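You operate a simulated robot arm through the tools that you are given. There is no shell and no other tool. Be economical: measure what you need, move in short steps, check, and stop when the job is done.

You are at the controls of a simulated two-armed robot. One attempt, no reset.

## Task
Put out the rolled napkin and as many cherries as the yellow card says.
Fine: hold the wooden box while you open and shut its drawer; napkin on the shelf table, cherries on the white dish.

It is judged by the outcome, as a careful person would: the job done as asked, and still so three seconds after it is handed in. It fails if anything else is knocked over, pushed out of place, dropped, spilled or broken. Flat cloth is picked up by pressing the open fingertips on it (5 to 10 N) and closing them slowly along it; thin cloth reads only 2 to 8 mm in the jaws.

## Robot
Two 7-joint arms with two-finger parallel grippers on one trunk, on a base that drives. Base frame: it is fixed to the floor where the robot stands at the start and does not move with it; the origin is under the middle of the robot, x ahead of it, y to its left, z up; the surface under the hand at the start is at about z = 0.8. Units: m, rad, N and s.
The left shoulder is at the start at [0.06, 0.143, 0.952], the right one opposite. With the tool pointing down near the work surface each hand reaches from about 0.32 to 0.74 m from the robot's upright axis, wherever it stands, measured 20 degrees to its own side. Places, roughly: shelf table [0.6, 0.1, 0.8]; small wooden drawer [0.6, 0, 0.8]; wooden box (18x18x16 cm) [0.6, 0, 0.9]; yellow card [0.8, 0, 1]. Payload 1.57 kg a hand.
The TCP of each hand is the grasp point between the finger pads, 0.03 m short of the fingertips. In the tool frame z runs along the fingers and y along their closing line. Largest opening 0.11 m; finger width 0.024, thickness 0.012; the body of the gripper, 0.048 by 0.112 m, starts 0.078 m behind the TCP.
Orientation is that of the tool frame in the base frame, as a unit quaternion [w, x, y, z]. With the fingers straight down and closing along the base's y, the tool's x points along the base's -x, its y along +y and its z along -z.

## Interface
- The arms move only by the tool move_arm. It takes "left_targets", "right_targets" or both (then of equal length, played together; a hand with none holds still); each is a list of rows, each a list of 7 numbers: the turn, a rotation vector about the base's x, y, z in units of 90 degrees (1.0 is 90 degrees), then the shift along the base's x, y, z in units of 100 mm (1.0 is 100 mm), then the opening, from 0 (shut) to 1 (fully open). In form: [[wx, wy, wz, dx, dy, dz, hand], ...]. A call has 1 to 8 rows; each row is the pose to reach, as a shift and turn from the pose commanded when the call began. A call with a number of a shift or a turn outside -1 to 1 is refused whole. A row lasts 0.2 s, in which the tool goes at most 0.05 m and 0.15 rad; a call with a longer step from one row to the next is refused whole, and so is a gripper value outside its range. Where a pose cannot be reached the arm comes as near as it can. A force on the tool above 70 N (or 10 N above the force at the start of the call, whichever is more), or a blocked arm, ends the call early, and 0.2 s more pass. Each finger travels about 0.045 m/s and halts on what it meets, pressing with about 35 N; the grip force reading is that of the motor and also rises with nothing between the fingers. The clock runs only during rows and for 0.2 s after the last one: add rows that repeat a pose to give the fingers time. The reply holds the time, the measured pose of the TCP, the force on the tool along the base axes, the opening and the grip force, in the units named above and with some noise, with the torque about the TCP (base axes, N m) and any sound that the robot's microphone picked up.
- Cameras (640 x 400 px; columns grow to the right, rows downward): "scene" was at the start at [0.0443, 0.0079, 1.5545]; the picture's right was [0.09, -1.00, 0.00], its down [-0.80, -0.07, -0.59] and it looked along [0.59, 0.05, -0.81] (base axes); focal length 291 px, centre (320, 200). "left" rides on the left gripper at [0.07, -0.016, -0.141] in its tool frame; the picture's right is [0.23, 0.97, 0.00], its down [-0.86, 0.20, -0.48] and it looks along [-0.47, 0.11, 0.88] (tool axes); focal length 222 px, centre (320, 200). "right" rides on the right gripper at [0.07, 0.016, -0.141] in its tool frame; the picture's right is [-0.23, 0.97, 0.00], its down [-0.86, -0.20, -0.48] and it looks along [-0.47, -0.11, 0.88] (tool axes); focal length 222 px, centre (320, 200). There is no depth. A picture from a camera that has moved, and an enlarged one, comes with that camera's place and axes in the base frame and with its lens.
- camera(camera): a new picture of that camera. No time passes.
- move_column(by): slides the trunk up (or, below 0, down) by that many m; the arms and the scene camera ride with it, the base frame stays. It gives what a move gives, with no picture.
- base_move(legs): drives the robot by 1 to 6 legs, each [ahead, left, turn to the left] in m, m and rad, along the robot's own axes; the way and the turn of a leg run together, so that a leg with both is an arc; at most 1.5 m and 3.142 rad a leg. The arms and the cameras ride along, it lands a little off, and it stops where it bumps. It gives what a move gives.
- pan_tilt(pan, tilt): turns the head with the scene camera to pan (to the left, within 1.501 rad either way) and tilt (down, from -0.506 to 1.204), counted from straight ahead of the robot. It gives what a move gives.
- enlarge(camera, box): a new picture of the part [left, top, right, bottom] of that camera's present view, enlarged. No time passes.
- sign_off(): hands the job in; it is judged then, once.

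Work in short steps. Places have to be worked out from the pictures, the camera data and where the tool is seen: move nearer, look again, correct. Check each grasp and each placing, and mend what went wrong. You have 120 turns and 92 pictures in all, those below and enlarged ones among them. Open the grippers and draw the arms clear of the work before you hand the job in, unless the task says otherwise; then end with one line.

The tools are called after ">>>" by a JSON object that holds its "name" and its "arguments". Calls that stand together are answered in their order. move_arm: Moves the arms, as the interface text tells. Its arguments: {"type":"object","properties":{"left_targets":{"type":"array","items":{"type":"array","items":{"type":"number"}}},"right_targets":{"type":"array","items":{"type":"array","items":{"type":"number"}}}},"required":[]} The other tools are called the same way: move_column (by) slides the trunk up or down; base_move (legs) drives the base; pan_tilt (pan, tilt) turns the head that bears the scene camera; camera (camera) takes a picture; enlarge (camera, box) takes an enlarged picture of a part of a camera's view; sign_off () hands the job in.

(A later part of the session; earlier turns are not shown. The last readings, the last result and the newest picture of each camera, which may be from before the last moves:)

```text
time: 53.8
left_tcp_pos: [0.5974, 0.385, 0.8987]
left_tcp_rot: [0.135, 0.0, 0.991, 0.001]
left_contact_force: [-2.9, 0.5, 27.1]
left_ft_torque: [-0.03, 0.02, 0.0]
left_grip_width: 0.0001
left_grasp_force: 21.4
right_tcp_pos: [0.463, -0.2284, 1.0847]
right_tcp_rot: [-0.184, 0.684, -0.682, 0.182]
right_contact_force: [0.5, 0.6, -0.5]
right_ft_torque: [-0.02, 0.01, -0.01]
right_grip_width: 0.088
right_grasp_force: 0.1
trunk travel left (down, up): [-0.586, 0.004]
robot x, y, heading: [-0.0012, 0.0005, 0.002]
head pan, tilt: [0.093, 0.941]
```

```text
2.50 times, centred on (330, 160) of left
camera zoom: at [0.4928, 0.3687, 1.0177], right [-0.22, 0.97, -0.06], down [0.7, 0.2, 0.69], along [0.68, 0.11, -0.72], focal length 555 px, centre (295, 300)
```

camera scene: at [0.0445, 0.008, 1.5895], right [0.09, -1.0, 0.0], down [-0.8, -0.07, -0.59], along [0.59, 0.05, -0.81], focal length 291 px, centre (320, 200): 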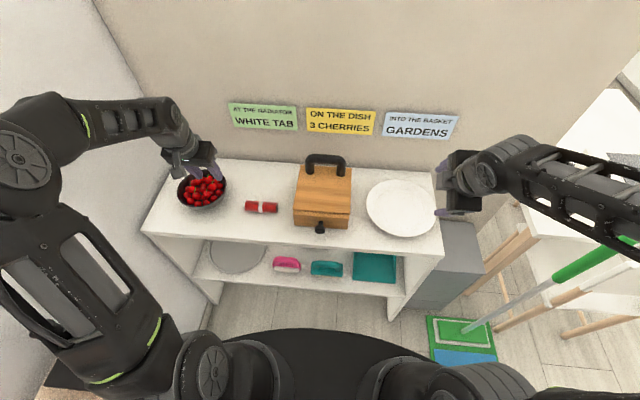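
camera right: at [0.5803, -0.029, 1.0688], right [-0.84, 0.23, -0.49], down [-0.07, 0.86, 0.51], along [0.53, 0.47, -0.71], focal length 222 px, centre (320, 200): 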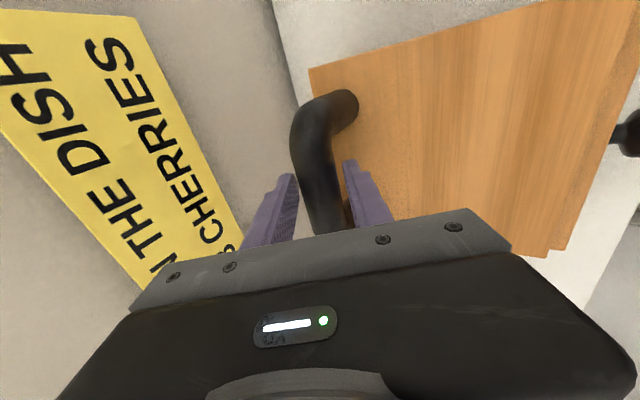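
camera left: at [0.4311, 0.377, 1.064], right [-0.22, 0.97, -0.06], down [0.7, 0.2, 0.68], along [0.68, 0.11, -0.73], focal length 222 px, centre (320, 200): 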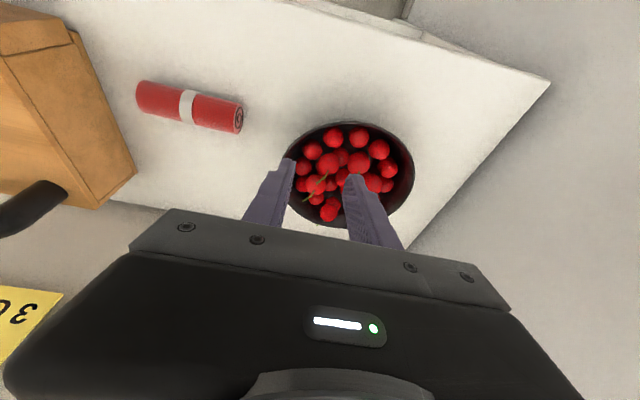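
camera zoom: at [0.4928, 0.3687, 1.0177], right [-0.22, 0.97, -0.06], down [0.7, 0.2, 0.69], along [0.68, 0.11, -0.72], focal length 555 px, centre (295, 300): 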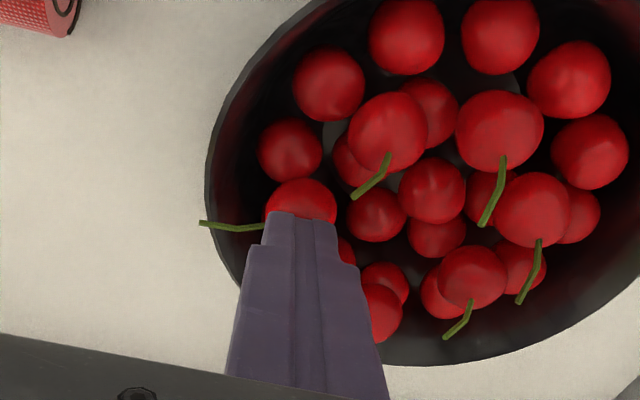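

The stem isn't solid: the fingers passed through it and now press on the cherry top at z≈0.868, so cherry centres are higher, about 0.855. I lift off, and will do a body grasp with tips just below the equator at z≈0.85.

>>> {"name": "move_arm", "arguments": {"left_targets": [[0, 0, 0, -0.02, 0, 0.15, 0], [0, 0, 0, -0.05, 0.1, 0.5, 0.1], [0, 0, 0, -0.08, 0.2, 0.9, 0.2], [0, 0, 0, -0.1, 0.3, 1.0, 0.3]]}}

>>> {"name": "move_arm", "arguments": {"left_targets": [[0, 0, 0, 0, 0, 0.2, 0.3], [0, 0, 0, 0, 0, 0.25, 0.3]]}}

>>> {"name": "enlarge", "arguments": {"camera": "left", "box": [250, 70, 410, 190]}}

>>> {"name": "enlarge", "arguments": {"camera": "scene", "box": [165, 155, 245, 215]}}

```text
time: 54.8
left_tcp_pos: [0.5871, 0.4153, 0.995]
left_tcp_rot: [0.131, 0.0, 0.991, 0.0]
left_contact_force: [0.4, -0.3, 0.9]
left_ft_torque: [0.01, -0.04, 0.02]
left_grip_width: 0.0331
left_grasp_force: 0.0
right_tcp_pos: [0.4658, -0.229, 1.0839]
right_tcp_rot: [-0.183, 0.683, -0.683, 0.183]
right_contact_force: [-0.2, 0.5, -1.0]
right_ft_torque: [0.01, 0.03, 0.03]
right_grip_width: 0.088
right_grasp_force: 0.0
trunk travel left (down, up): [-0.586, 0.004]
robot x, y, heading: [0.0027, -0.0016, -0.001]
head pan, tilt: [0.093, 0.941]
```

```text
time: 55.4
left_tcp_pos: [0.5868, 0.4159, 1.0206]
left_tcp_rot: [0.131, 0.0, 0.991, -0.001]
left_contact_force: [-0.2, 0.0, -0.1]
left_ft_torque: [0.0, 0.0, 0.0]
left_grip_width: 0.0331
left_grasp_force: 0.1
right_tcp_pos: [0.4654, -0.2291, 1.0823]
right_tcp_rot: [-0.183, 0.684, -0.682, 0.182]
right_contact_force: [-0.3, 0.5, -0.7]
right_ft_torque: [0.02, 0.01, 0.02]
right_grip_width: 0.0881
right_grasp_force: 0.1
trunk travel left (down, up): [-0.586, 0.004]
robot x, y, heading: [-0.002, 0.0013, -0.004]
head pan, tilt: [0.093, 0.941]
```

```text
3.33 times, centred on (330, 130) of left
camera zoom: at [0.4834, 0.3992, 1.14], right [-0.22, 0.97, -0.06], down [0.7, 0.2, 0.68], along [0.68, 0.11, -0.73], focal length 740 px, centre (287, 433)
```

zoom: 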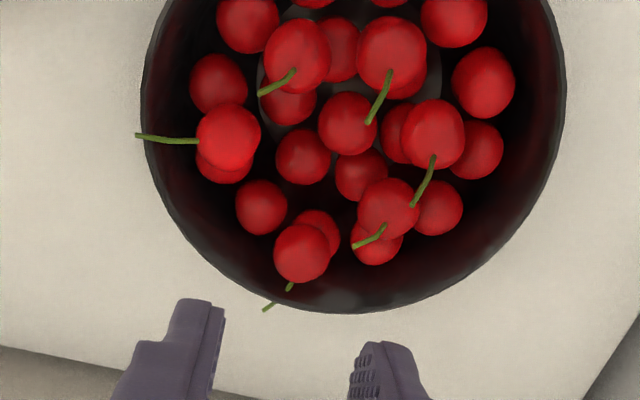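

```text
6.67 times, centred on (205, 185) of scene
camera zoom: at [0.0445, 0.008, 1.5894], right [0.09, -1.0, 0.0], down [-0.8, -0.07, -0.59], along [0.59, 0.05, -0.81], focal length 1937 px, centre (1087, 300)
```

zoom: 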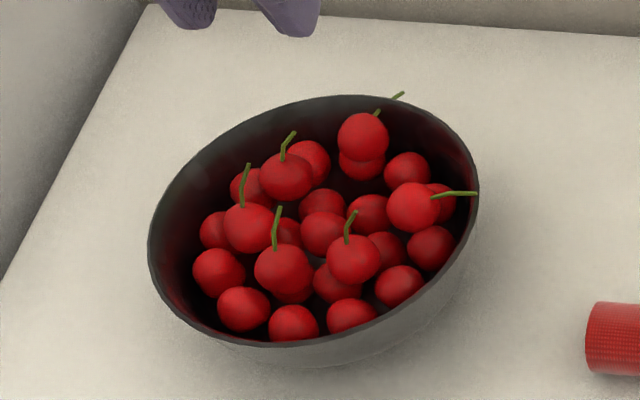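

The earlier contact was the outer finger on the sloping bowl wall. Closing along x over the central cherries A (0.569, 0.405) and B (0.561, 0.437) keeps both fingers well inside the bowl, so I turn the hand 90° and make it vertical.

>>> {"name": "move_arm", "arguments": {"left_targets": [[0.012, 0.012, -0.089, -0.02, 0, 0, 0.3], [0.023, 0.023, -0.178, -0.04, 0, 0, 0.3], [0.035, 0.035, -0.267, -0.06, 0, 0, 0.3], [0.047, 0.047, -0.356, -0.08, 0, 0, 0.3], [0.059, 0.059, -0.445, -0.1, 0, 0, 0.3], [0.07, 0.07, -0.534, -0.12, 0, 0, 0.3], [0.082, 0.082, -0.623, -0.14, 0, 0, 0.3], [0.094, 0.094, -0.712, -0.16, 0, 0, 0.3]]}}

>>> {"name": "move_arm", "arguments": {"left_targets": [[0.012, 0.012, -0.094, 0, -0.05, 0, 0.33], [0.025, 0.025, -0.188, 0, -0.1, -0.1, 0.33], [0.037, 0.037, -0.282, 0, -0.1, -0.2, 0.33], [0.037, 0.037, -0.282, 0, -0.1, -0.4, 0.33], [0.037, 0.037, -0.282, 0, -0.1, -0.6, 0.33], [0.037, 0.037, -0.282, 0, -0.1, -0.6, 0.33]]}}

>>> {"name": "camera", "arguments": {"camera": "left"}}

>>> {"name": "enlarge", "arguments": {"camera": "scene", "box": [165, 155, 245, 215]}}

```text
time: 57.2
left_tcp_pos: [0.5712, 0.4148, 1.0213]
left_tcp_rot: [0.041, 0.535, 0.844, -0.001]
left_contact_force: [-0.3, 0.0, -0.6]
left_ft_torque: [0.01, -0.04, 0.01]
left_grip_width: 0.0332
left_grasp_force: 0.1
right_tcp_pos: [0.4655, -0.2298, 1.0838]
right_tcp_rot: [-0.182, 0.684, -0.683, 0.182]
right_contact_force: [0.3, 0.7, -0.2]
right_ft_torque: [0.01, 0.01, 0.0]
right_grip_width: 0.0884
right_grasp_force: 0.1
trunk travel left (down, up): [-0.586, 0.004]
robot x, y, heading: [0.0001, -0.0022, -0.004]
head pan, tilt: [0.093, 0.941]
```

```text
time: 58.6
left_tcp_pos: [0.5713, 0.4064, 0.9611]
left_tcp_rot: [0.001, 0.707, 0.707, 0.0]
left_contact_force: [0.9, -0.5, 0.2]
left_ft_torque: [0.02, 0.01, 0.0]
left_grip_width: 0.0364
left_grasp_force: 0.0
right_tcp_pos: [0.4659, -0.2295, 1.0827]
right_tcp_rot: [-0.182, 0.684, -0.682, 0.183]
right_contact_force: [0.1, 0.1, -0.1]
right_ft_torque: [-0.02, 0.03, -0.02]
right_grip_width: 0.0881
right_grasp_force: 0.1
trunk travel left (down, up): [-0.586, 0.004]
robot x, y, heading: [0.0002, -0.0009, -0.003]
head pan, tilt: [0.093, 0.941]
```

```text
31 pictures are left
camera left: at [0.5543, 0.4756, 1.1027], right [0.97, 0.23, 0.0], down [0.2, -0.85, 0.48], along [0.11, -0.47, -0.88], focal length 222 px, centre (320, 200)
```

left: 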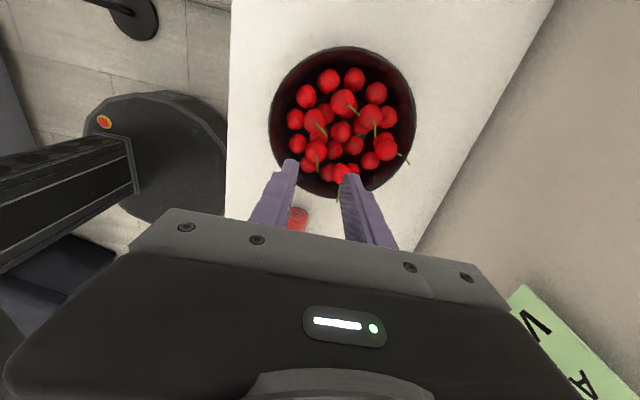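

```text
6.67 times, centred on (205, 185) of scene
camera zoom: at [0.0442, 0.0078, 1.5895], right [0.09, -1.0, 0.0], down [-0.8, -0.07, -0.59], along [0.59, 0.05, -0.81], focal length 1937 px, centre (1087, 300)
```

zoom: 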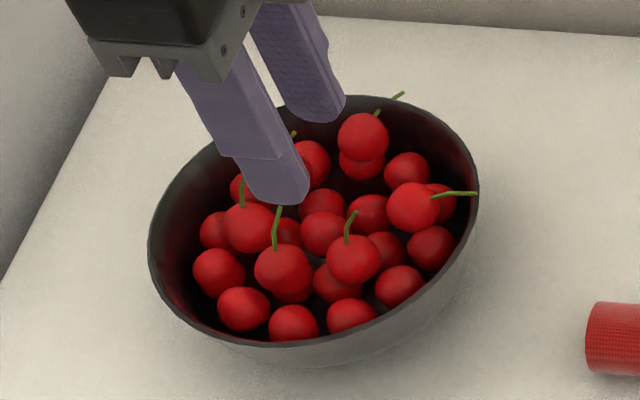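

The predicted pixel positions of A and B match the view. I zoom in to fine-tune over A.

>>> {"name": "enlarge", "arguments": {"camera": "left", "box": [250, 60, 430, 200]}}

```text
2.86 times, centred on (340, 130) of left
camera zoom: at [0.5543, 0.4756, 1.1027], right [0.97, 0.23, 0.0], down [0.2, -0.85, 0.48], along [0.11, -0.47, -0.88], focal length 635 px, centre (263, 400)
```

zoom: 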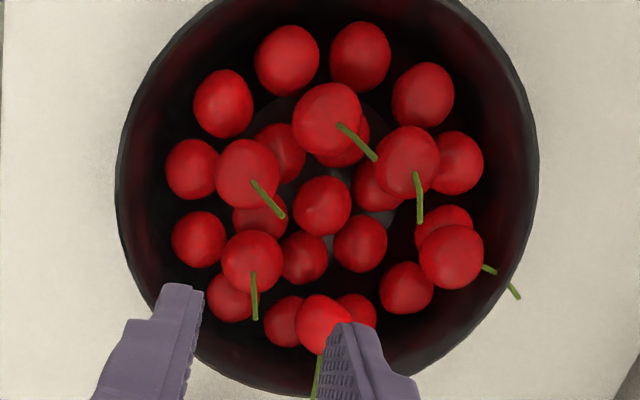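

A is at (0.567, 0.402, 0.85), with only deeper cherries on its ±x sides. I descend over it in steps.

>>> {"name": "move_arm", "arguments": {"left_targets": [[0, 0, 0, -0.043, -0.044, -0.3, 0.32], [0, 0, 0, -0.043, -0.044, -0.6, 0.32], [0, 0, 0, -0.043, -0.044, -0.75, 0.32], [0, 0, 0, -0.043, -0.044, -0.8, 0.32], [0, 0, 0, -0.043, -0.044, -0.84, 0.32], [0, 0, 0, -0.043, -0.044, -0.84, 0.32]]}}

>>> {"name": "enlarge", "arguments": {"camera": "left", "box": [240, 90, 420, 230]}}

```text
time: 60.0
left_tcp_pos: [0.5667, 0.4009, 0.8761]
left_tcp_rot: [0.001, 0.707, 0.707, 0.0]
left_contact_force: [1.4, 0.2, 1.8]
left_ft_torque: [0.0, -0.06, 0.01]
left_grip_width: 0.0334
left_grasp_force: 0.0
right_tcp_pos: [0.4652, -0.2295, 1.0828]
right_tcp_rot: [-0.182, 0.684, -0.683, 0.182]
right_contact_force: [0.1, -0.1, 0.2]
right_ft_torque: [-0.01, 0.05, -0.02]
right_grip_width: 0.0879
right_grasp_force: 0.1
trunk travel left (down, up): [-0.586, 0.004]
robot x, y, heading: [0.0016, 0.0002, 0.001]
head pan, tilt: [0.093, 0.941]
```

```text
2.86 times, centred on (330, 160) of left
camera zoom: at [0.5503, 0.4712, 1.0182], right [0.97, 0.23, 0.0], down [0.2, -0.85, 0.48], along [0.11, -0.47, -0.88], focal length 635 px, centre (291, 314)
```

zoom: 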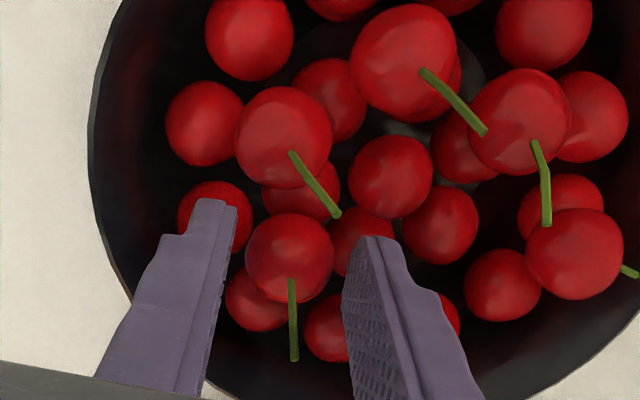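

A is centred, with its centre about 5 mm above the tips. I close on it gently.

>>> {"name": "move_arm", "arguments": {"left_targets": [[0, 0, 0, 0, 0, 0, 0.27], [0, 0, 0, 0, 0, 0, 0.22], [0, 0, 0, 0, 0, 0, 0.18], [0, 0, 0, 0, 0, 0, 0.18]]}}

```text
time: 61.0
left_tcp_pos: [0.5664, 0.4017, 0.877]
left_tcp_rot: [0.001, 0.707, 0.708, -0.001]
left_contact_force: [0.4, -0.7, 0.3]
left_ft_torque: [-0.02, -0.01, 0.01]
left_grip_width: 0.0206
left_grasp_force: 28.1
right_tcp_pos: [0.4649, -0.2285, 1.0841]
right_tcp_rot: [-0.182, 0.684, -0.682, 0.183]
right_contact_force: [0.2, 0.2, 0.7]
right_ft_torque: [-0.03, -0.01, 0.0]
right_grip_width: 0.088
right_grasp_force: 0.1
trunk travel left (down, up): [-0.586, 0.004]
robot x, y, heading: [0.0001, 0.0027, -0.001]
head pan, tilt: [0.093, 0.941]
```

It shows 28 N at 20.6 mm, so something is held. I lift slowly and look.

>>> {"name": "move_arm", "arguments": {"left_targets": [[0, 0, 0, 0, 0, 0.1, 0.15], [0, 0, 0, 0, 0, 0.25, 0.15], [0, 0, 0, 0, 0, 0.5, 0.15], [0, 0, 0, 0, 0, 0.8, 0.15], [0, 0, 0, 0, 0, 1.0, 0.15]]}}

>>> {"name": "enlarge", "arguments": {"camera": "left", "box": [240, 70, 420, 210]}}

```text
time: 62.2
left_tcp_pos: [0.5679, 0.4016, 0.9784]
left_tcp_rot: [0.001, 0.707, 0.707, -0.002]
left_contact_force: [0.2, 0.2, 0.2]
left_ft_torque: [0.01, -0.02, 0.01]
left_grip_width: 0.0184
left_grasp_force: 32.7
right_tcp_pos: [0.4656, -0.2286, 1.0832]
right_tcp_rot: [-0.183, 0.684, -0.683, 0.182]
right_contact_force: [0.9, -0.3, 0.9]
right_ft_torque: [0.0, -0.01, 0.02]
right_grip_width: 0.0878
right_grasp_force: 0.2
trunk travel left (down, up): [-0.586, 0.004]
robot x, y, heading: [0.0025, 0.0014, -0.0]
head pan, tilt: [0.093, 0.941]
```

```text
2.86 times, centred on (330, 140) of left
camera zoom: at [0.5505, 0.4714, 1.1196], right [0.97, 0.23, 0.0], down [0.2, -0.85, 0.48], along [0.11, -0.47, -0.88], focal length 635 px, centre (291, 371)
```

zoom: 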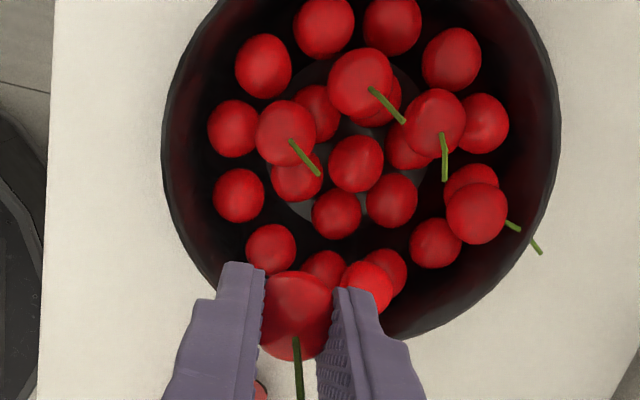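

Cherry 1 is held. I start carrying it toward the dish in front of the handle line (x≈0.50, z≈0.98), and move the right hand further out of the way.

>>> {"name": "move_arm", "arguments": {"left_targets": [[0, 0, 0, -0.1, -0.1, 0, 0.16], [0, 0, 0, -0.2, -0.2, 0, 0.16], [0, 0, 0, -0.35, -0.35, 0, 0.16], [0, 0, 0, -0.5, -0.5, 0, 0.16], [0, 0, 0, -0.6, -0.7, 0, 0.16], [0, 0, 0, -0.65, -1.0, 0, 0.16]], "right_targets": [[0, 0, 0, 0, -0.2, 0, 0.8], [0, 0, 0, -0.1, -0.4, 0, 0.8], [0, 0, 0, -0.2, -0.6, 0, 0.8], [0, 0, 0, -0.3, -0.8, 0, 0.8], [0, 0, 0, -0.4, -1.0, 0, 0.8], [0, 0, 0, -0.6, -1.0, 0, 0.8]]}}

>>> {"name": "move_arm", "arguments": {"left_targets": [[0, 0, 0, 0, -0.25, 0, 0.16], [0, 0, 0, 0, -0.5, 0, 0.16], [0, 0, 0, 0, -0.75, 0, 0.16], [0, 0, 0, 0, -1.0, 0, 0.16]], "right_targets": [[0, 0, 0, -0.1, -0.25, 0, 0.8], [0, 0, 0, -0.2, -0.5, 0, 0.8], [0, 0, 0, -0.3, -0.75, 0, 0.8], [0, 0, 0, -0.4, -1.0, 0, 0.8]]}}

>>> {"name": "camera", "arguments": {"camera": "scene"}}

```text
time: 63.6
left_tcp_pos: [0.5007, 0.3025, 0.9772]
left_tcp_rot: [0.001, 0.707, 0.708, 0.001]
left_contact_force: [0.0, 0.6, 0.9]
left_ft_torque: [-0.01, -0.01, -0.01]
left_grip_width: 0.0208
left_grasp_force: 26.3
right_tcp_pos: [0.404, -0.3298, 1.0847]
right_tcp_rot: [-0.183, 0.684, -0.682, 0.182]
right_contact_force: [0.2, 0.6, 0.1]
right_ft_torque: [-0.02, -0.01, 0.0]
right_grip_width: 0.088
right_grasp_force: 0.1
trunk travel left (down, up): [-0.586, 0.004]
robot x, y, heading: [0.0028, -0.0045, 0.0]
head pan, tilt: [0.093, 0.941]
```

```text
time: 64.6
left_tcp_pos: [0.5012, 0.2016, 0.9758]
left_tcp_rot: [0.0, 0.707, 0.707, 0.0]
left_contact_force: [0.3, -1.0, -0.4]
left_ft_torque: [0.02, 0.01, -0.02]
left_grip_width: 0.0205
left_grasp_force: 28.6
right_tcp_pos: [0.3642, -0.4292, 1.0823]
right_tcp_rot: [-0.182, 0.684, -0.683, 0.182]
right_contact_force: [-0.8, -0.4, 0.2]
right_ft_torque: [0.02, -0.04, 0.0]
right_grip_width: 0.0884
right_grasp_force: 0.2
trunk travel left (down, up): [-0.586, 0.004]
robot x, y, heading: [-0.0021, -0.0011, -0.003]
head pan, tilt: [0.093, 0.941]
```

```text
26 pictures are left
camera scene: at [0.0442, 0.007, 1.5895], right [0.09, -1.0, 0.0], down [-0.8, -0.07, -0.59], along [0.59, 0.06, -0.81], focal length 291 px, centre (320, 200)
```

scene: 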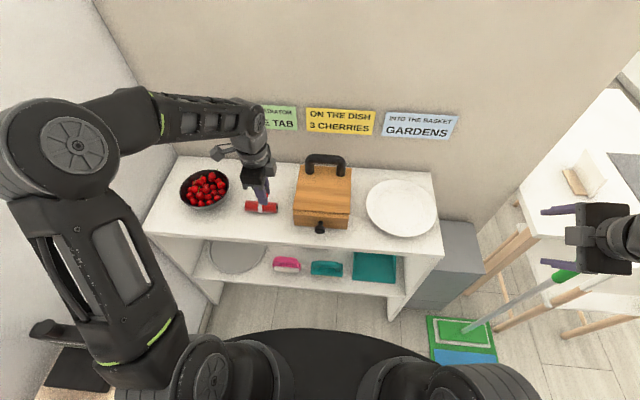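

The way is clear. I carry on across toward the dish.

>>> {"name": "move_arm", "arguments": {"left_targets": [[0, 0, 0, 0, -0.25, 0, 0.16], [0, 0, 0, 0, -0.5, 0, 0.16], [0, 0, 0, 0, -0.75, 0, 0.16], [0, 0, 0, 0, -1.0, 0, 0.16]]}}

>>> {"name": "move_arm", "arguments": {"left_targets": [[0, 0, 0, 0, -0.25, 0, 0.16], [0, 0, 0, 0, -0.5, 0, 0.16], [0, 0, 0, 0, -0.75, 0, 0.16], [0, 0, 0, 0, -1.0, 0, 0.16]]}}

>>> {"name": "move_arm", "arguments": {"left_targets": [[0, 0, 0, 0, -0.25, 0, 0.16], [0, 0, 0, 0.1, -0.5, 0, 0.16], [0, 0, 0, 0.2, -0.75, 0, 0.16], [0, 0, 0, 0.3, -1.0, 0, 0.16], [0, 0, 0, 0.4, -1.0, 0, 0.16]]}}

>>> {"name": "camera", "arguments": {"camera": "scene"}}

```text
time: 65.6
left_tcp_pos: [0.5009, 0.101, 0.9763]
left_tcp_rot: [0.001, 0.707, 0.707, -0.001]
left_contact_force: [0.3, 0.7, 0.1]
left_ft_torque: [-0.02, -0.02, -0.06]
left_grip_width: 0.02
left_grasp_force: 30.8
right_tcp_pos: [0.3654, -0.4296, 1.0838]
right_tcp_rot: [-0.182, 0.684, -0.683, 0.182]
right_contact_force: [0.5, -0.3, 0.4]
right_ft_torque: [0.03, 0.01, -0.01]
right_grip_width: 0.0878
right_grasp_force: 0.0
trunk travel left (down, up): [-0.586, 0.004]
robot x, y, heading: [-0.0005, 0.0016, -0.0]
head pan, tilt: [0.093, 0.941]
```

```text
time: 66.6
left_tcp_pos: [0.5015, 0.0003, 0.9753]
left_tcp_rot: [0.001, 0.707, 0.707, -0.001]
left_contact_force: [-0.3, 0.1, 0.8]
left_ft_torque: [0.0, -0.02, -0.01]
left_grip_width: 0.0195
left_grasp_force: 33.7
right_tcp_pos: [0.3638, -0.4284, 1.0852]
right_tcp_rot: [-0.183, 0.684, -0.682, 0.183]
right_contact_force: [0.3, -0.6, -0.3]
right_ft_torque: [0.0, -0.01, 0.0]
right_grip_width: 0.0879
right_grasp_force: 0.1
trunk travel left (down, up): [-0.586, 0.004]
robot x, y, heading: [-0.0002, 0.0018, 0.0]
head pan, tilt: [0.093, 0.941]
```

```text
time: 67.8
left_tcp_pos: [0.5429, -0.0984, 0.9764]
left_tcp_rot: [0.0, 0.707, 0.707, 0.0]
left_contact_force: [-0.1, 0.1, -1.1]
left_ft_torque: [0.0, 0.02, 0.02]
left_grip_width: 0.0185
left_grasp_force: 33.2
right_tcp_pos: [0.3641, -0.4284, 1.0833]
right_tcp_rot: [-0.181, 0.684, -0.683, 0.182]
right_contact_force: [-0.1, 0.7, 0.0]
right_ft_torque: [0.04, -0.01, 0.01]
right_grip_width: 0.0882
right_grasp_force: 0.0
trunk travel left (down, up): [-0.586, 0.004]
robot x, y, heading: [-0.0022, -0.0027, -0.001]
head pan, tilt: [0.093, 0.941]
```

```text
25 pictures are left
camera scene: at [0.0444, 0.0081, 1.5895], right [0.09, -1.0, 0.0], down [-0.8, -0.07, -0.59], along [0.59, 0.05, -0.81], focal length 291 px, centre (320, 200)
```

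scene: 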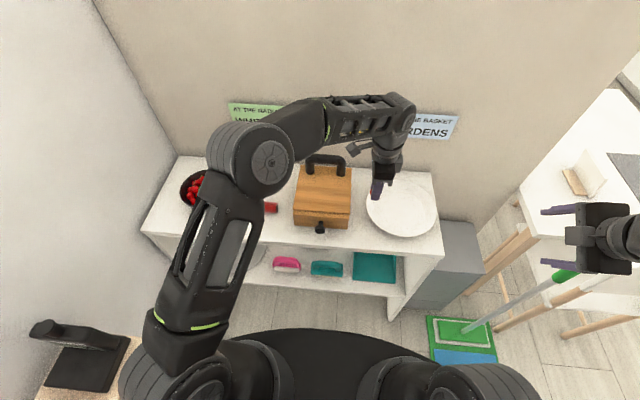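

It reaches easily. I go over the dish's near-centre and lower to z≈0.87, then check.

>>> {"name": "move_arm", "arguments": {"left_targets": [[0, 0, 0, 0.15, -0.35, 0, 0.16], [0, 0, 0, 0.32, -0.72, 0, 0.16], [0, 0, 0, 0.32, -0.72, -0.35, 0.16], [0, 0, 0, 0.32, -0.72, -0.7, 0.16], [0, 0, 0, 0.32, -0.72, -1.0, 0.16], [0, 0, 0, 0.32, -0.72, -1.0, 0.16]]}}

>>> {"name": "camera", "arguments": {"camera": "left"}}

```text
time: 69.2
left_tcp_pos: [0.5732, -0.1716, 0.8758]
left_tcp_rot: [0.001, 0.706, 0.708, 0.0]
left_contact_force: [0.3, 0.7, 0.0]
left_ft_torque: [0.0, 0.0, 0.02]
left_grip_width: 0.0206
left_grasp_force: 27.1
left hand out of reach, approached as far as the arm can: row 2
right_tcp_pos: [0.3636, -0.4292, 1.0842]
right_tcp_rot: [-0.183, 0.684, -0.682, 0.182]
right_contact_force: [-0.2, -0.1, 0.0]
right_ft_torque: [-0.02, 0.01, -0.01]
right_grip_width: 0.088
right_grasp_force: 0.1
trunk travel left (down, up): [-0.586, 0.004]
robot x, y, heading: [0.0035, 0.0013, -0.001]
head pan, tilt: [0.093, 0.941]
```

```text
24 pictures are left
camera left: at [0.5578, -0.101, 1.0184], right [0.97, 0.23, 0.0], down [0.2, -0.85, 0.48], along [0.11, -0.47, -0.88], focal length 222 px, centre (320, 200)
```

left: 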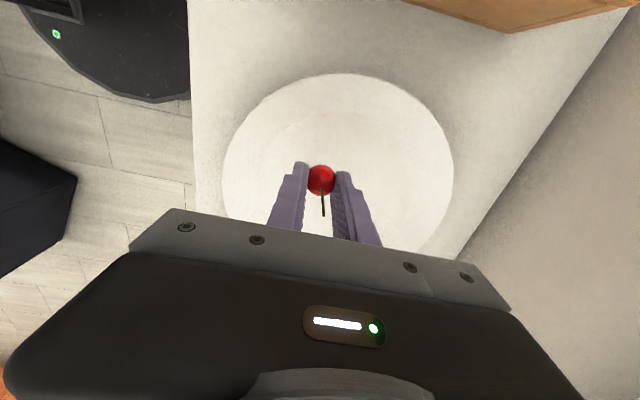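

The cherry is over the dish. I lower until it touches.

>>> {"name": "move_arm", "arguments": {"left_targets": [[0, 0, 0, 0, 0, -0.1, 0.16], [0, 0, 0, 0, 0, -0.18, 0.16], [0, 0, 0, 0, 0, -0.22, 0.16], [0, 0, 0, 0, 0, -0.22, 0.16]]}}

>>> {"name": "enlarge", "arguments": {"camera": "left", "box": [220, 60, 460, 260]}}

```text
time: 70.2
left_tcp_pos: [0.5737, -0.1691, 0.8545]
left_tcp_rot: [0.0, 0.707, 0.707, -0.001]
left_contact_force: [0.0, 0.1, -0.6]
left_ft_torque: [-0.01, -0.01, 0.03]
left_grip_width: 0.0201
left_grasp_force: 28.9
right_tcp_pos: [0.3653, -0.4295, 1.0832]
right_tcp_rot: [-0.182, 0.684, -0.683, 0.182]
right_contact_force: [0.1, 0.1, 0.1]
right_ft_torque: [0.0, -0.01, 0.03]
right_grip_width: 0.088
right_grasp_force: 0.1
trunk travel left (down, up): [-0.586, 0.004]
robot x, y, heading: [-0.0013, 0.0012, 0.002]
head pan, tilt: [0.093, 0.941]
```

```text
2.00 times, centred on (340, 160) of left
camera zoom: at [0.5576, -0.1007, 0.9966], right [0.97, 0.23, 0.0], down [0.2, -0.85, 0.48], along [0.11, -0.47, -0.88], focal length 444 px, centre (280, 280)
```

zoom: 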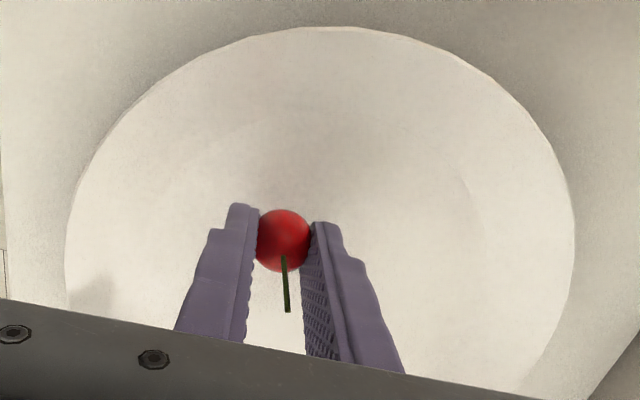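

No contact yet; I keep lowering in small steps.

>>> {"name": "move_arm", "arguments": {"left_targets": [[0, 0, 0, 0, 0, -0.04, 0.16], [0, 0, 0, 0, 0, -0.07, 0.16], [0, 0, 0, 0, 0, -0.1, 0.16], [0, 0, 0, 0, 0, -0.1, 0.16]]}}

```text
time: 71.2
left_tcp_pos: [0.574, -0.1692, 0.8452]
left_tcp_rot: [0.002, 0.707, 0.707, 0.0]
left_contact_force: [-0.6, 0.5, 0.7]
left_ft_torque: [-0.02, 0.02, 0.0]
left_grip_width: 0.02
left_grasp_force: 31.4
right_tcp_pos: [0.3639, -0.4287, 1.0841]
right_tcp_rot: [-0.182, 0.684, -0.682, 0.183]
right_contact_force: [0.8, 1.0, 0.7]
right_ft_torque: [-0.03, -0.01, -0.02]
right_grip_width: 0.0879
right_grasp_force: 0.1
trunk travel left (down, up): [-0.586, 0.004]
robot x, y, heading: [-0.0005, 0.0026, -0.001]
head pan, tilt: [0.093, 0.941]
```

>>> {"name": "move_arm", "arguments": {"left_targets": [[0, 0, 0, 0, 0, -0.03, 0.16], [0, 0, 0, 0, 0, -0.05, 0.16], [0, 0, 0, 0, 0, -0.05, 0.16]]}}

>>> {"name": "enlarge", "arguments": {"camera": "left", "box": [250, 110, 390, 230]}}

```text
time: 72.0
left_tcp_pos: [0.5744, -0.1706, 0.8387]
left_tcp_rot: [0.001, 0.707, 0.707, -0.001]
left_contact_force: [-0.4, 0.0, 0.4]
left_ft_torque: [0.02, 0.0, -0.01]
left_grip_width: 0.0211
left_grasp_force: 24.1
right_tcp_pos: [0.3646, -0.4291, 1.0838]
right_tcp_rot: [-0.182, 0.684, -0.682, 0.183]
right_contact_force: [-0.5, -0.3, -0.3]
right_ft_torque: [0.0, 0.06, 0.0]
right_grip_width: 0.0883
right_grasp_force: 0.1
trunk travel left (down, up): [-0.586, 0.004]
robot x, y, heading: [0.0009, 0.0046, 0.008]
head pan, tilt: [0.093, 0.941]
```

```text
3.33 times, centred on (320, 170) of left
camera zoom: at [0.5579, -0.1011, 0.9815], right [0.97, 0.23, 0.0], down [0.2, -0.85, 0.48], along [0.11, -0.47, -0.88], focal length 740 px, centre (320, 300)
```

zoom: 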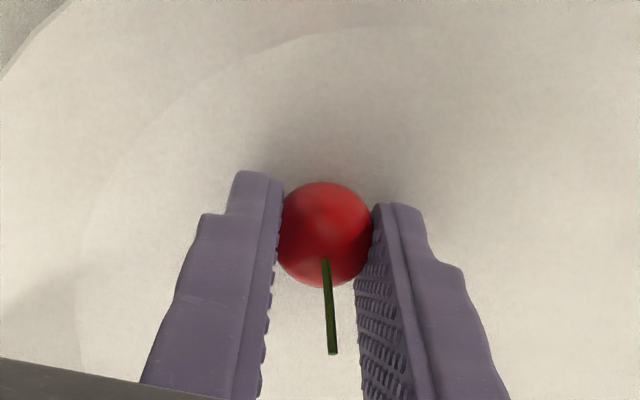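

It's still free, but very near. I go 2–3 mm more, then release slowly if it's almost touching.

>>> {"name": "move_arm", "arguments": {"left_targets": [[0, 0, 0, 0, 0, -0.015, 0.16], [0, 0, 0, 0, 0, -0.03, 0.16], [0, 0, 0, 0, 0, -0.03, 0.16]]}}

```text
time: 72.8
left_tcp_pos: [0.5741, -0.1706, 0.8363]
left_tcp_rot: [0.0, 0.707, 0.707, -0.001]
left_contact_force: [0.5, 0.5, 0.1]
left_ft_torque: [0.01, 0.02, -0.02]
left_grip_width: 0.0221
left_grasp_force: 17.0
right_tcp_pos: [0.364, -0.4291, 1.0851]
right_tcp_rot: [-0.183, 0.683, -0.683, 0.182]
right_contact_force: [1.1, 0.2, -0.4]
right_ft_torque: [0.02, -0.03, -0.04]
right_grip_width: 0.0877
right_grasp_force: 0.0
trunk travel left (down, up): [-0.586, 0.004]
robot x, y, heading: [-0.0011, -0.0003, -0.0]
head pan, tilt: [0.093, 0.941]
```

The jaw width is growing as the plate pushes the cherry up, so it's touching. I open slowly and rise.

>>> {"name": "move_arm", "arguments": {"left_targets": [[0, 0, 0, 0, 0, 0, 0.2], [0, 0, 0, 0, 0, 0, 0.24], [0, 0, 0, 0, 0, 0, 0.3], [0, 0, 0, 0, 0, 0, 0.36], [0, 0, 0, 0, 0, 0.1, 0.36], [0, 0, 0, 0, 0, 0.4, 0.36], [0, 0, 0, 0, 0, 0.8, 0.36], [0, 0, 0, 0, 0.1, 1.0, 0.36]]}}

>>> {"name": "camera", "arguments": {"camera": "left"}}

```text
time: 74.6
left_tcp_pos: [0.5734, -0.1592, 0.937]
left_tcp_rot: [0.001, 0.707, 0.707, -0.001]
left_contact_force: [0.5, 0.4, 0.3]
left_ft_torque: [-0.05, -0.04, -0.05]
left_grip_width: 0.0398
left_grasp_force: 0.2
right_tcp_pos: [0.3646, -0.4287, 1.0827]
right_tcp_rot: [-0.182, 0.684, -0.682, 0.183]
right_contact_force: [0.5, -1.0, 0.0]
right_ft_torque: [-0.02, 0.01, -0.01]
right_grip_width: 0.0882
right_grasp_force: 0.0
trunk travel left (down, up): [-0.586, 0.004]
robot x, y, heading: [-0.0032, 0.0017, -0.003]
head pan, tilt: [0.093, 0.941]
```

```text
21 pictures are left
camera left: at [0.5583, -0.0908, 1.0785], right [0.97, 0.23, 0.0], down [0.2, -0.85, 0.48], along [0.11, -0.47, -0.88], focal length 222 px, centre (320, 200)
```

left: 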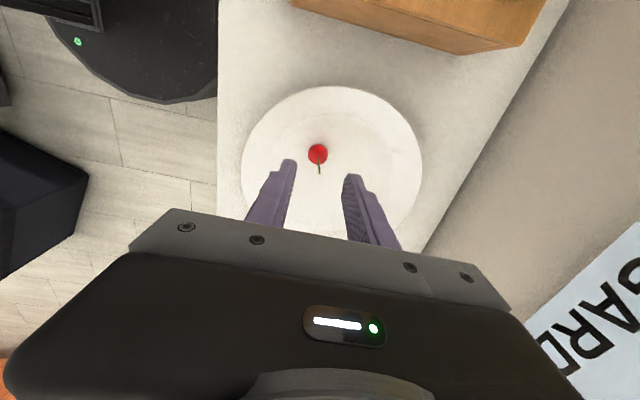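

Cherry 1 rests on the dish. I return the same way toward the bowl for B.

>>> {"name": "move_arm", "arguments": {"left_targets": [[0, 0, 0, -0.2, 0.2, 0.2, 0.36], [0, 0, 0, -0.4, 0.4, 0.4, 0.36], [0, 0, 0, -0.6, 0.6, 0.4, 0.34], [0, 0, 0, -0.73, 1.0, 0.4, 0.34]]}}

>>> {"name": "move_arm", "arguments": {"left_targets": [[0, 0, 0, 0, 0.33, 0, 0.34], [0, 0, 0, 0, 0.67, 0, 0.34], [0, 0, 0, 0, 1.0, 0, 0.34]]}}

>>> {"name": "move_arm", "arguments": {"left_targets": [[0, 0, 0, 0, 0.33, 0, 0.34], [0, 0, 0, 0, 0.67, 0, 0.34], [0, 0, 0, 0, 1.0, 0, 0.34]]}}

>>> {"name": "move_arm", "arguments": {"left_targets": [[0, 0, 0, 0, 0.33, 0, 0.34], [0, 0, 0, 0, 0.67, 0, 0.34], [0, 0, 0, 0, 1.0, 0, 0.34]]}}

>>> {"name": "move_arm", "arguments": {"left_targets": [[0, 0, 0, 0.1, 0.33, 0, 0.34], [0, 0, 0, 0.2, 0.67, 0, 0.34], [0, 0, 0, 0.3, 1.0, 0, 0.34]]}}

>>> {"name": "move_arm", "arguments": {"left_targets": [[0, 0, 0, 0.1, 0.33, 0, 0.34], [0, 0, 0, 0.2, 0.67, 0, 0.34], [0, 0, 0, 0.28, 0.93, 0, 0.34], [0, 0, 0, 0.28, 0.93, -0.15, 0.34], [0, 0, 0, 0.28, 0.93, -0.15, 0.34]]}}

>>> {"name": "enlarge", "arguments": {"camera": "left", "box": [250, 60, 430, 200]}}

```text
time: 75.6
left_tcp_pos: [0.5019, -0.0591, 0.9765]
left_tcp_rot: [0.001, 0.707, 0.707, 0.0]
left_contact_force: [0.4, 0.3, 0.3]
left_ft_torque: [-0.01, 0.01, 0.0]
left_grip_width: 0.0373
left_grasp_force: 0.0
right_tcp_pos: [0.3647, -0.4296, 1.0849]
right_tcp_rot: [-0.182, 0.684, -0.682, 0.182]
right_contact_force: [0.7, -0.6, 0.5]
right_ft_torque: [-0.04, 0.02, 0.0]
right_grip_width: 0.088
right_grasp_force: 0.1
trunk travel left (down, up): [-0.586, 0.004]
robot x, y, heading: [0.0019, 0.0019, 0.002]
head pan, tilt: [0.093, 0.941]
```

```text
time: 76.4
left_tcp_pos: [0.5022, 0.0411, 0.9748]
left_tcp_rot: [0.0, 0.708, 0.706, -0.001]
left_contact_force: [-0.2, 0.0, 0.5]
left_ft_torque: [-0.01, 0.04, 0.01]
left_grip_width: 0.0374
left_grasp_force: 0.0
right_tcp_pos: [0.3635, -0.4275, 1.0852]
right_tcp_rot: [-0.182, 0.684, -0.682, 0.183]
right_contact_force: [0.6, -0.5, 0.2]
right_ft_torque: [-0.02, 0.02, -0.03]
right_grip_width: 0.0879
right_grasp_force: 0.2
trunk travel left (down, up): [-0.586, 0.004]
robot x, y, heading: [-0.0011, -0.0009, -0.003]
head pan, tilt: [0.093, 0.941]
```

```text
time: 77.2
left_tcp_pos: [0.5008, 0.1412, 0.9768]
left_tcp_rot: [0.002, 0.707, 0.708, 0.0]
left_contact_force: [0.2, -0.6, -0.1]
left_ft_torque: [-0.05, 0.01, -0.01]
left_grip_width: 0.0375
left_grasp_force: 0.1
right_tcp_pos: [0.364, -0.4289, 1.0854]
right_tcp_rot: [-0.182, 0.684, -0.682, 0.183]
right_contact_force: [-0.5, 0.2, -0.9]
right_ft_torque: [-0.02, -0.01, -0.03]
right_grip_width: 0.088
right_grasp_force: 0.0
trunk travel left (down, up): [-0.586, 0.004]
robot x, y, heading: [0.0015, -0.0014, -0.003]
head pan, tilt: [0.093, 0.941]
```

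```text
time: 78.0
left_tcp_pos: [0.5007, 0.2418, 0.9765]
left_tcp_rot: [0.0, 0.708, 0.706, -0.001]
left_contact_force: [-0.5, 0.9, -0.3]
left_ft_torque: [0.01, 0.04, -0.01]
left_grip_width: 0.0374
left_grasp_force: 0.0
right_tcp_pos: [0.365, -0.4284, 1.0853]
right_tcp_rot: [-0.182, 0.683, -0.683, 0.183]
right_contact_force: [0.2, 1.0, 0.2]
right_ft_torque: [0.01, 0.02, -0.03]
right_grip_width: 0.0881
right_grasp_force: 0.0
trunk travel left (down, up): [-0.586, 0.004]
robot x, y, heading: [-0.0031, -0.0018, 0.001]
head pan, tilt: [0.093, 0.941]
```

```text
time: 78.8
left_tcp_pos: [0.5314, 0.3404, 0.9775]
left_tcp_rot: [0.0, 0.707, 0.707, -0.001]
left_contact_force: [0.4, -0.7, 0.0]
left_ft_torque: [-0.04, -0.01, -0.02]
left_grip_width: 0.0375
left_grasp_force: 0.0
right_tcp_pos: [0.3646, -0.4281, 1.084]
right_tcp_rot: [-0.181, 0.684, -0.682, 0.184]
right_contact_force: [0.4, 0.3, 0.0]
right_ft_torque: [-0.01, 0.02, 0.0]
right_grip_width: 0.0878
right_grasp_force: 0.0
trunk travel left (down, up): [-0.586, 0.004]
robot x, y, heading: [-0.0044, 0.0026, -0.001]
head pan, tilt: [0.093, 0.941]
```

```text
time: 80.0
left_tcp_pos: [0.5586, 0.4341, 0.9608]
left_tcp_rot: [0.001, 0.707, 0.707, -0.001]
left_contact_force: [-0.8, -0.4, 0.2]
left_ft_torque: [0.0, 0.02, 0.01]
left_grip_width: 0.0378
left_grasp_force: 0.0
right_tcp_pos: [0.3641, -0.4291, 1.0843]
right_tcp_rot: [-0.183, 0.683, -0.683, 0.181]
right_contact_force: [-0.2, 0.1, -0.3]
right_ft_torque: [-0.02, 0.0, 0.01]
right_grip_width: 0.0879
right_grasp_force: 0.0
trunk travel left (down, up): [-0.586, 0.004]
robot x, y, heading: [0.001, 0.0004, 0.001]
head pan, tilt: [0.093, 0.941]
```

```text
2.86 times, centred on (340, 130) of left
camera zoom: at [0.5427, 0.5028, 1.1034], right [0.97, 0.23, 0.0], down [0.2, -0.85, 0.48], along [0.11, -0.47, -0.88], focal length 635 px, centre (263, 400)
```

zoom: 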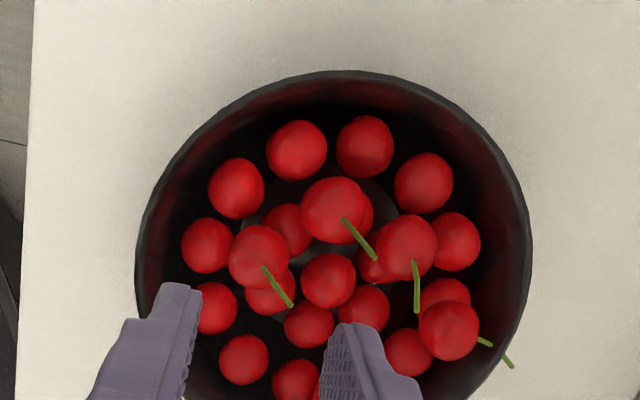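

B is at (0.557, 0.431). I offset the jaws 5 mm to −y to miss D, narrow to 32 mm, and descend.

>>> {"name": "move_arm", "arguments": {"left_targets": [[0, 0, 0, -0.012, -0.08, -0.3, 0.29], [0, 0, 0, -0.012, -0.08, -0.6, 0.29], [0, 0, 0, -0.012, -0.08, -0.73, 0.29], [0, 0, 0, -0.012, -0.08, -0.79, 0.29], [0, 0, 0, -0.012, -0.08, -0.835, 0.29], [0, 0, 0, -0.012, -0.08, -0.835, 0.29]]}}

>>> {"name": "enlarge", "arguments": {"camera": "left", "box": [240, 90, 420, 230]}}

```text
time: 81.4
left_tcp_pos: [0.5566, 0.4248, 0.8767]
left_tcp_rot: [0.0, 0.708, 0.706, 0.0]
left_contact_force: [0.1, -0.3, 0.4]
left_ft_torque: [-0.02, 0.01, 0.0]
left_grip_width: 0.032
left_grasp_force: 0.2
right_tcp_pos: [0.3651, -0.4284, 1.084]
right_tcp_rot: [-0.182, 0.683, -0.683, 0.182]
right_contact_force: [0.2, 0.0, 0.6]
right_ft_torque: [0.02, -0.01, -0.04]
right_grip_width: 0.088
right_grasp_force: 0.0
trunk travel left (down, up): [-0.586, 0.004]
robot x, y, heading: [0.0022, -0.0003, -0.001]
head pan, tilt: [0.093, 0.941]
```

```text
2.86 times, centred on (330, 160) of left
camera zoom: at [0.5409, 0.4944, 1.0197], right [0.97, 0.23, 0.0], down [0.2, -0.85, 0.48], along [0.11, -0.47, -0.88], focal length 635 px, centre (291, 314)
```

zoom: 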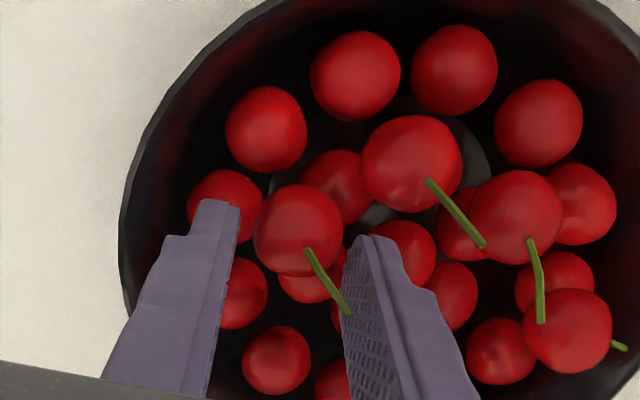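

There was no contact and B is between the fingers. I nudge 2 mm in +x and close gently.

>>> {"name": "move_arm", "arguments": {"left_targets": [[0, 0, 0, 0.02, 0.01, 0, 0.29], [0, 0, 0, 0.02, 0.01, 0, 0.25], [0, 0, 0, 0.02, 0.01, 0, 0.2], [0, 0, 0, 0.02, 0.01, 0, 0.17], [0, 0, 0, 0.02, 0.01, 0, 0.17], [0, 0, 0, 0.02, 0.01, 0.1, 0.16], [0, 0, 0, 0.02, 0.01, 0.3, 0.16], [0, 0, 0, 0.02, 0.01, 0.6, 0.16]]}}

>>> {"name": "move_arm", "arguments": {"left_targets": [[0, 0, 0, 0, 0, 0.2, 0.16], [0, 0, 0, 0, 0, 0.4, 0.16]]}}

>>> {"name": "enlarge", "arguments": {"camera": "left", "box": [240, 70, 420, 210]}}

```text
time: 83.2
left_tcp_pos: [0.5593, 0.4256, 0.9376]
left_tcp_rot: [0.0, 0.708, 0.707, 0.0]
left_contact_force: [0.3, -1.4, -0.6]
left_ft_torque: [0.02, -0.02, 0.0]
left_grip_width: 0.022
left_grasp_force: 19.7
right_tcp_pos: [0.3643, -0.4287, 1.0837]
right_tcp_rot: [-0.182, 0.684, -0.682, 0.182]
right_contact_force: [-0.2, 0.5, 0.7]
right_ft_torque: [0.02, -0.04, -0.02]
right_grip_width: 0.0881
right_grasp_force: 0.1
trunk travel left (down, up): [-0.586, 0.004]
robot x, y, heading: [-0.0002, -0.0008, -0.002]
head pan, tilt: [0.093, 0.941]
```

```text
time: 83.8
left_tcp_pos: [0.5591, 0.4248, 0.9767]
left_tcp_rot: [0.001, 0.707, 0.707, -0.001]
left_contact_force: [-0.5, 0.4, -0.1]
left_ft_torque: [0.02, 0.01, -0.01]
left_grip_width: 0.0199
left_grasp_force: 1.4
right_tcp_pos: [0.3646, -0.4299, 1.0838]
right_tcp_rot: [0.182, -0.683, 0.683, -0.182]
right_contact_force: [0.3, -0.9, 0.2]
right_ft_torque: [0.03, 0.02, -0.03]
right_grip_width: 0.0882
right_grasp_force: 0.1
trunk travel left (down, up): [-0.586, 0.004]
robot x, y, heading: [0.0006, 0.0026, -0.001]
head pan, tilt: [0.093, 0.941]
```

```text
2.86 times, centred on (330, 140) of left
camera zoom: at [0.5429, 0.4954, 1.1195], right [0.97, 0.23, 0.0], down [0.2, -0.85, 0.48], along [0.11, -0.47, -0.88], focal length 635 px, centre (291, 371)
```

zoom: 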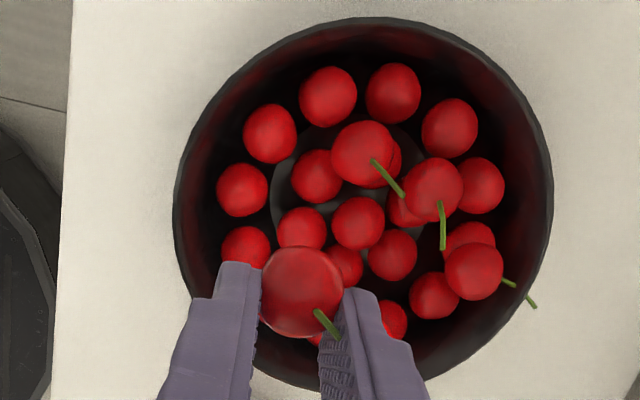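

Cherry 2 is in the jaws, but the force reading dropped. While still over the bowl I tighten slightly and verify the hold.

>>> {"name": "move_arm", "arguments": {"left_targets": [[0, 0, 0, 0, 0, 0, 0.14], [0, 0, 0, 0, 0, 0, 0.14], [0, 0, 0, 0, 0, 0, 0.14]]}}

>>> {"name": "enlarge", "arguments": {"camera": "left", "box": [240, 90, 420, 230]}}

```text
time: 84.6
left_tcp_pos: [0.5602, 0.4251, 0.9781]
left_tcp_rot: [0.002, 0.707, 0.707, 0.0]
left_contact_force: [0.0, -0.6, 0.2]
left_ft_torque: [0.01, 0.02, 0.01]
left_grip_width: 0.0189
left_grasp_force: 33.1
right_tcp_pos: [0.3653, -0.4289, 1.0842]
right_tcp_rot: [-0.183, 0.684, -0.682, 0.182]
right_contact_force: [0.0, 1.1, -0.1]
right_ft_torque: [-0.01, 0.03, 0.02]
right_grip_width: 0.0882
right_grasp_force: 0.1
trunk travel left (down, up): [-0.586, 0.004]
robot x, y, heading: [0.001, 0.0012, -0.001]
head pan, tilt: [0.093, 0.941]
```

```text
2.86 times, centred on (330, 160) of left
camera zoom: at [0.5428, 0.4956, 1.1195], right [0.97, 0.23, 0.0], down [0.2, -0.85, 0.48], along [0.11, -0.47, -0.88], focal length 635 px, centre (291, 314)
```

zoom: 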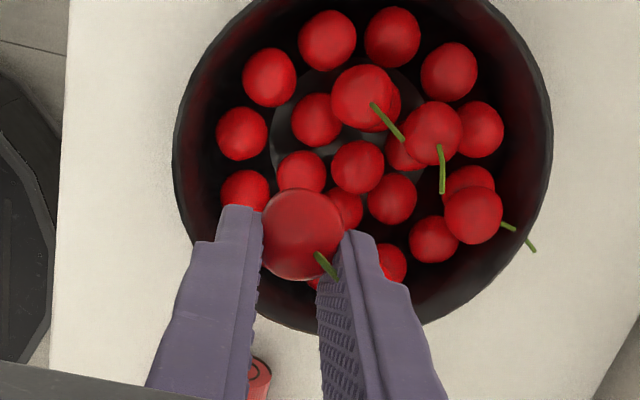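

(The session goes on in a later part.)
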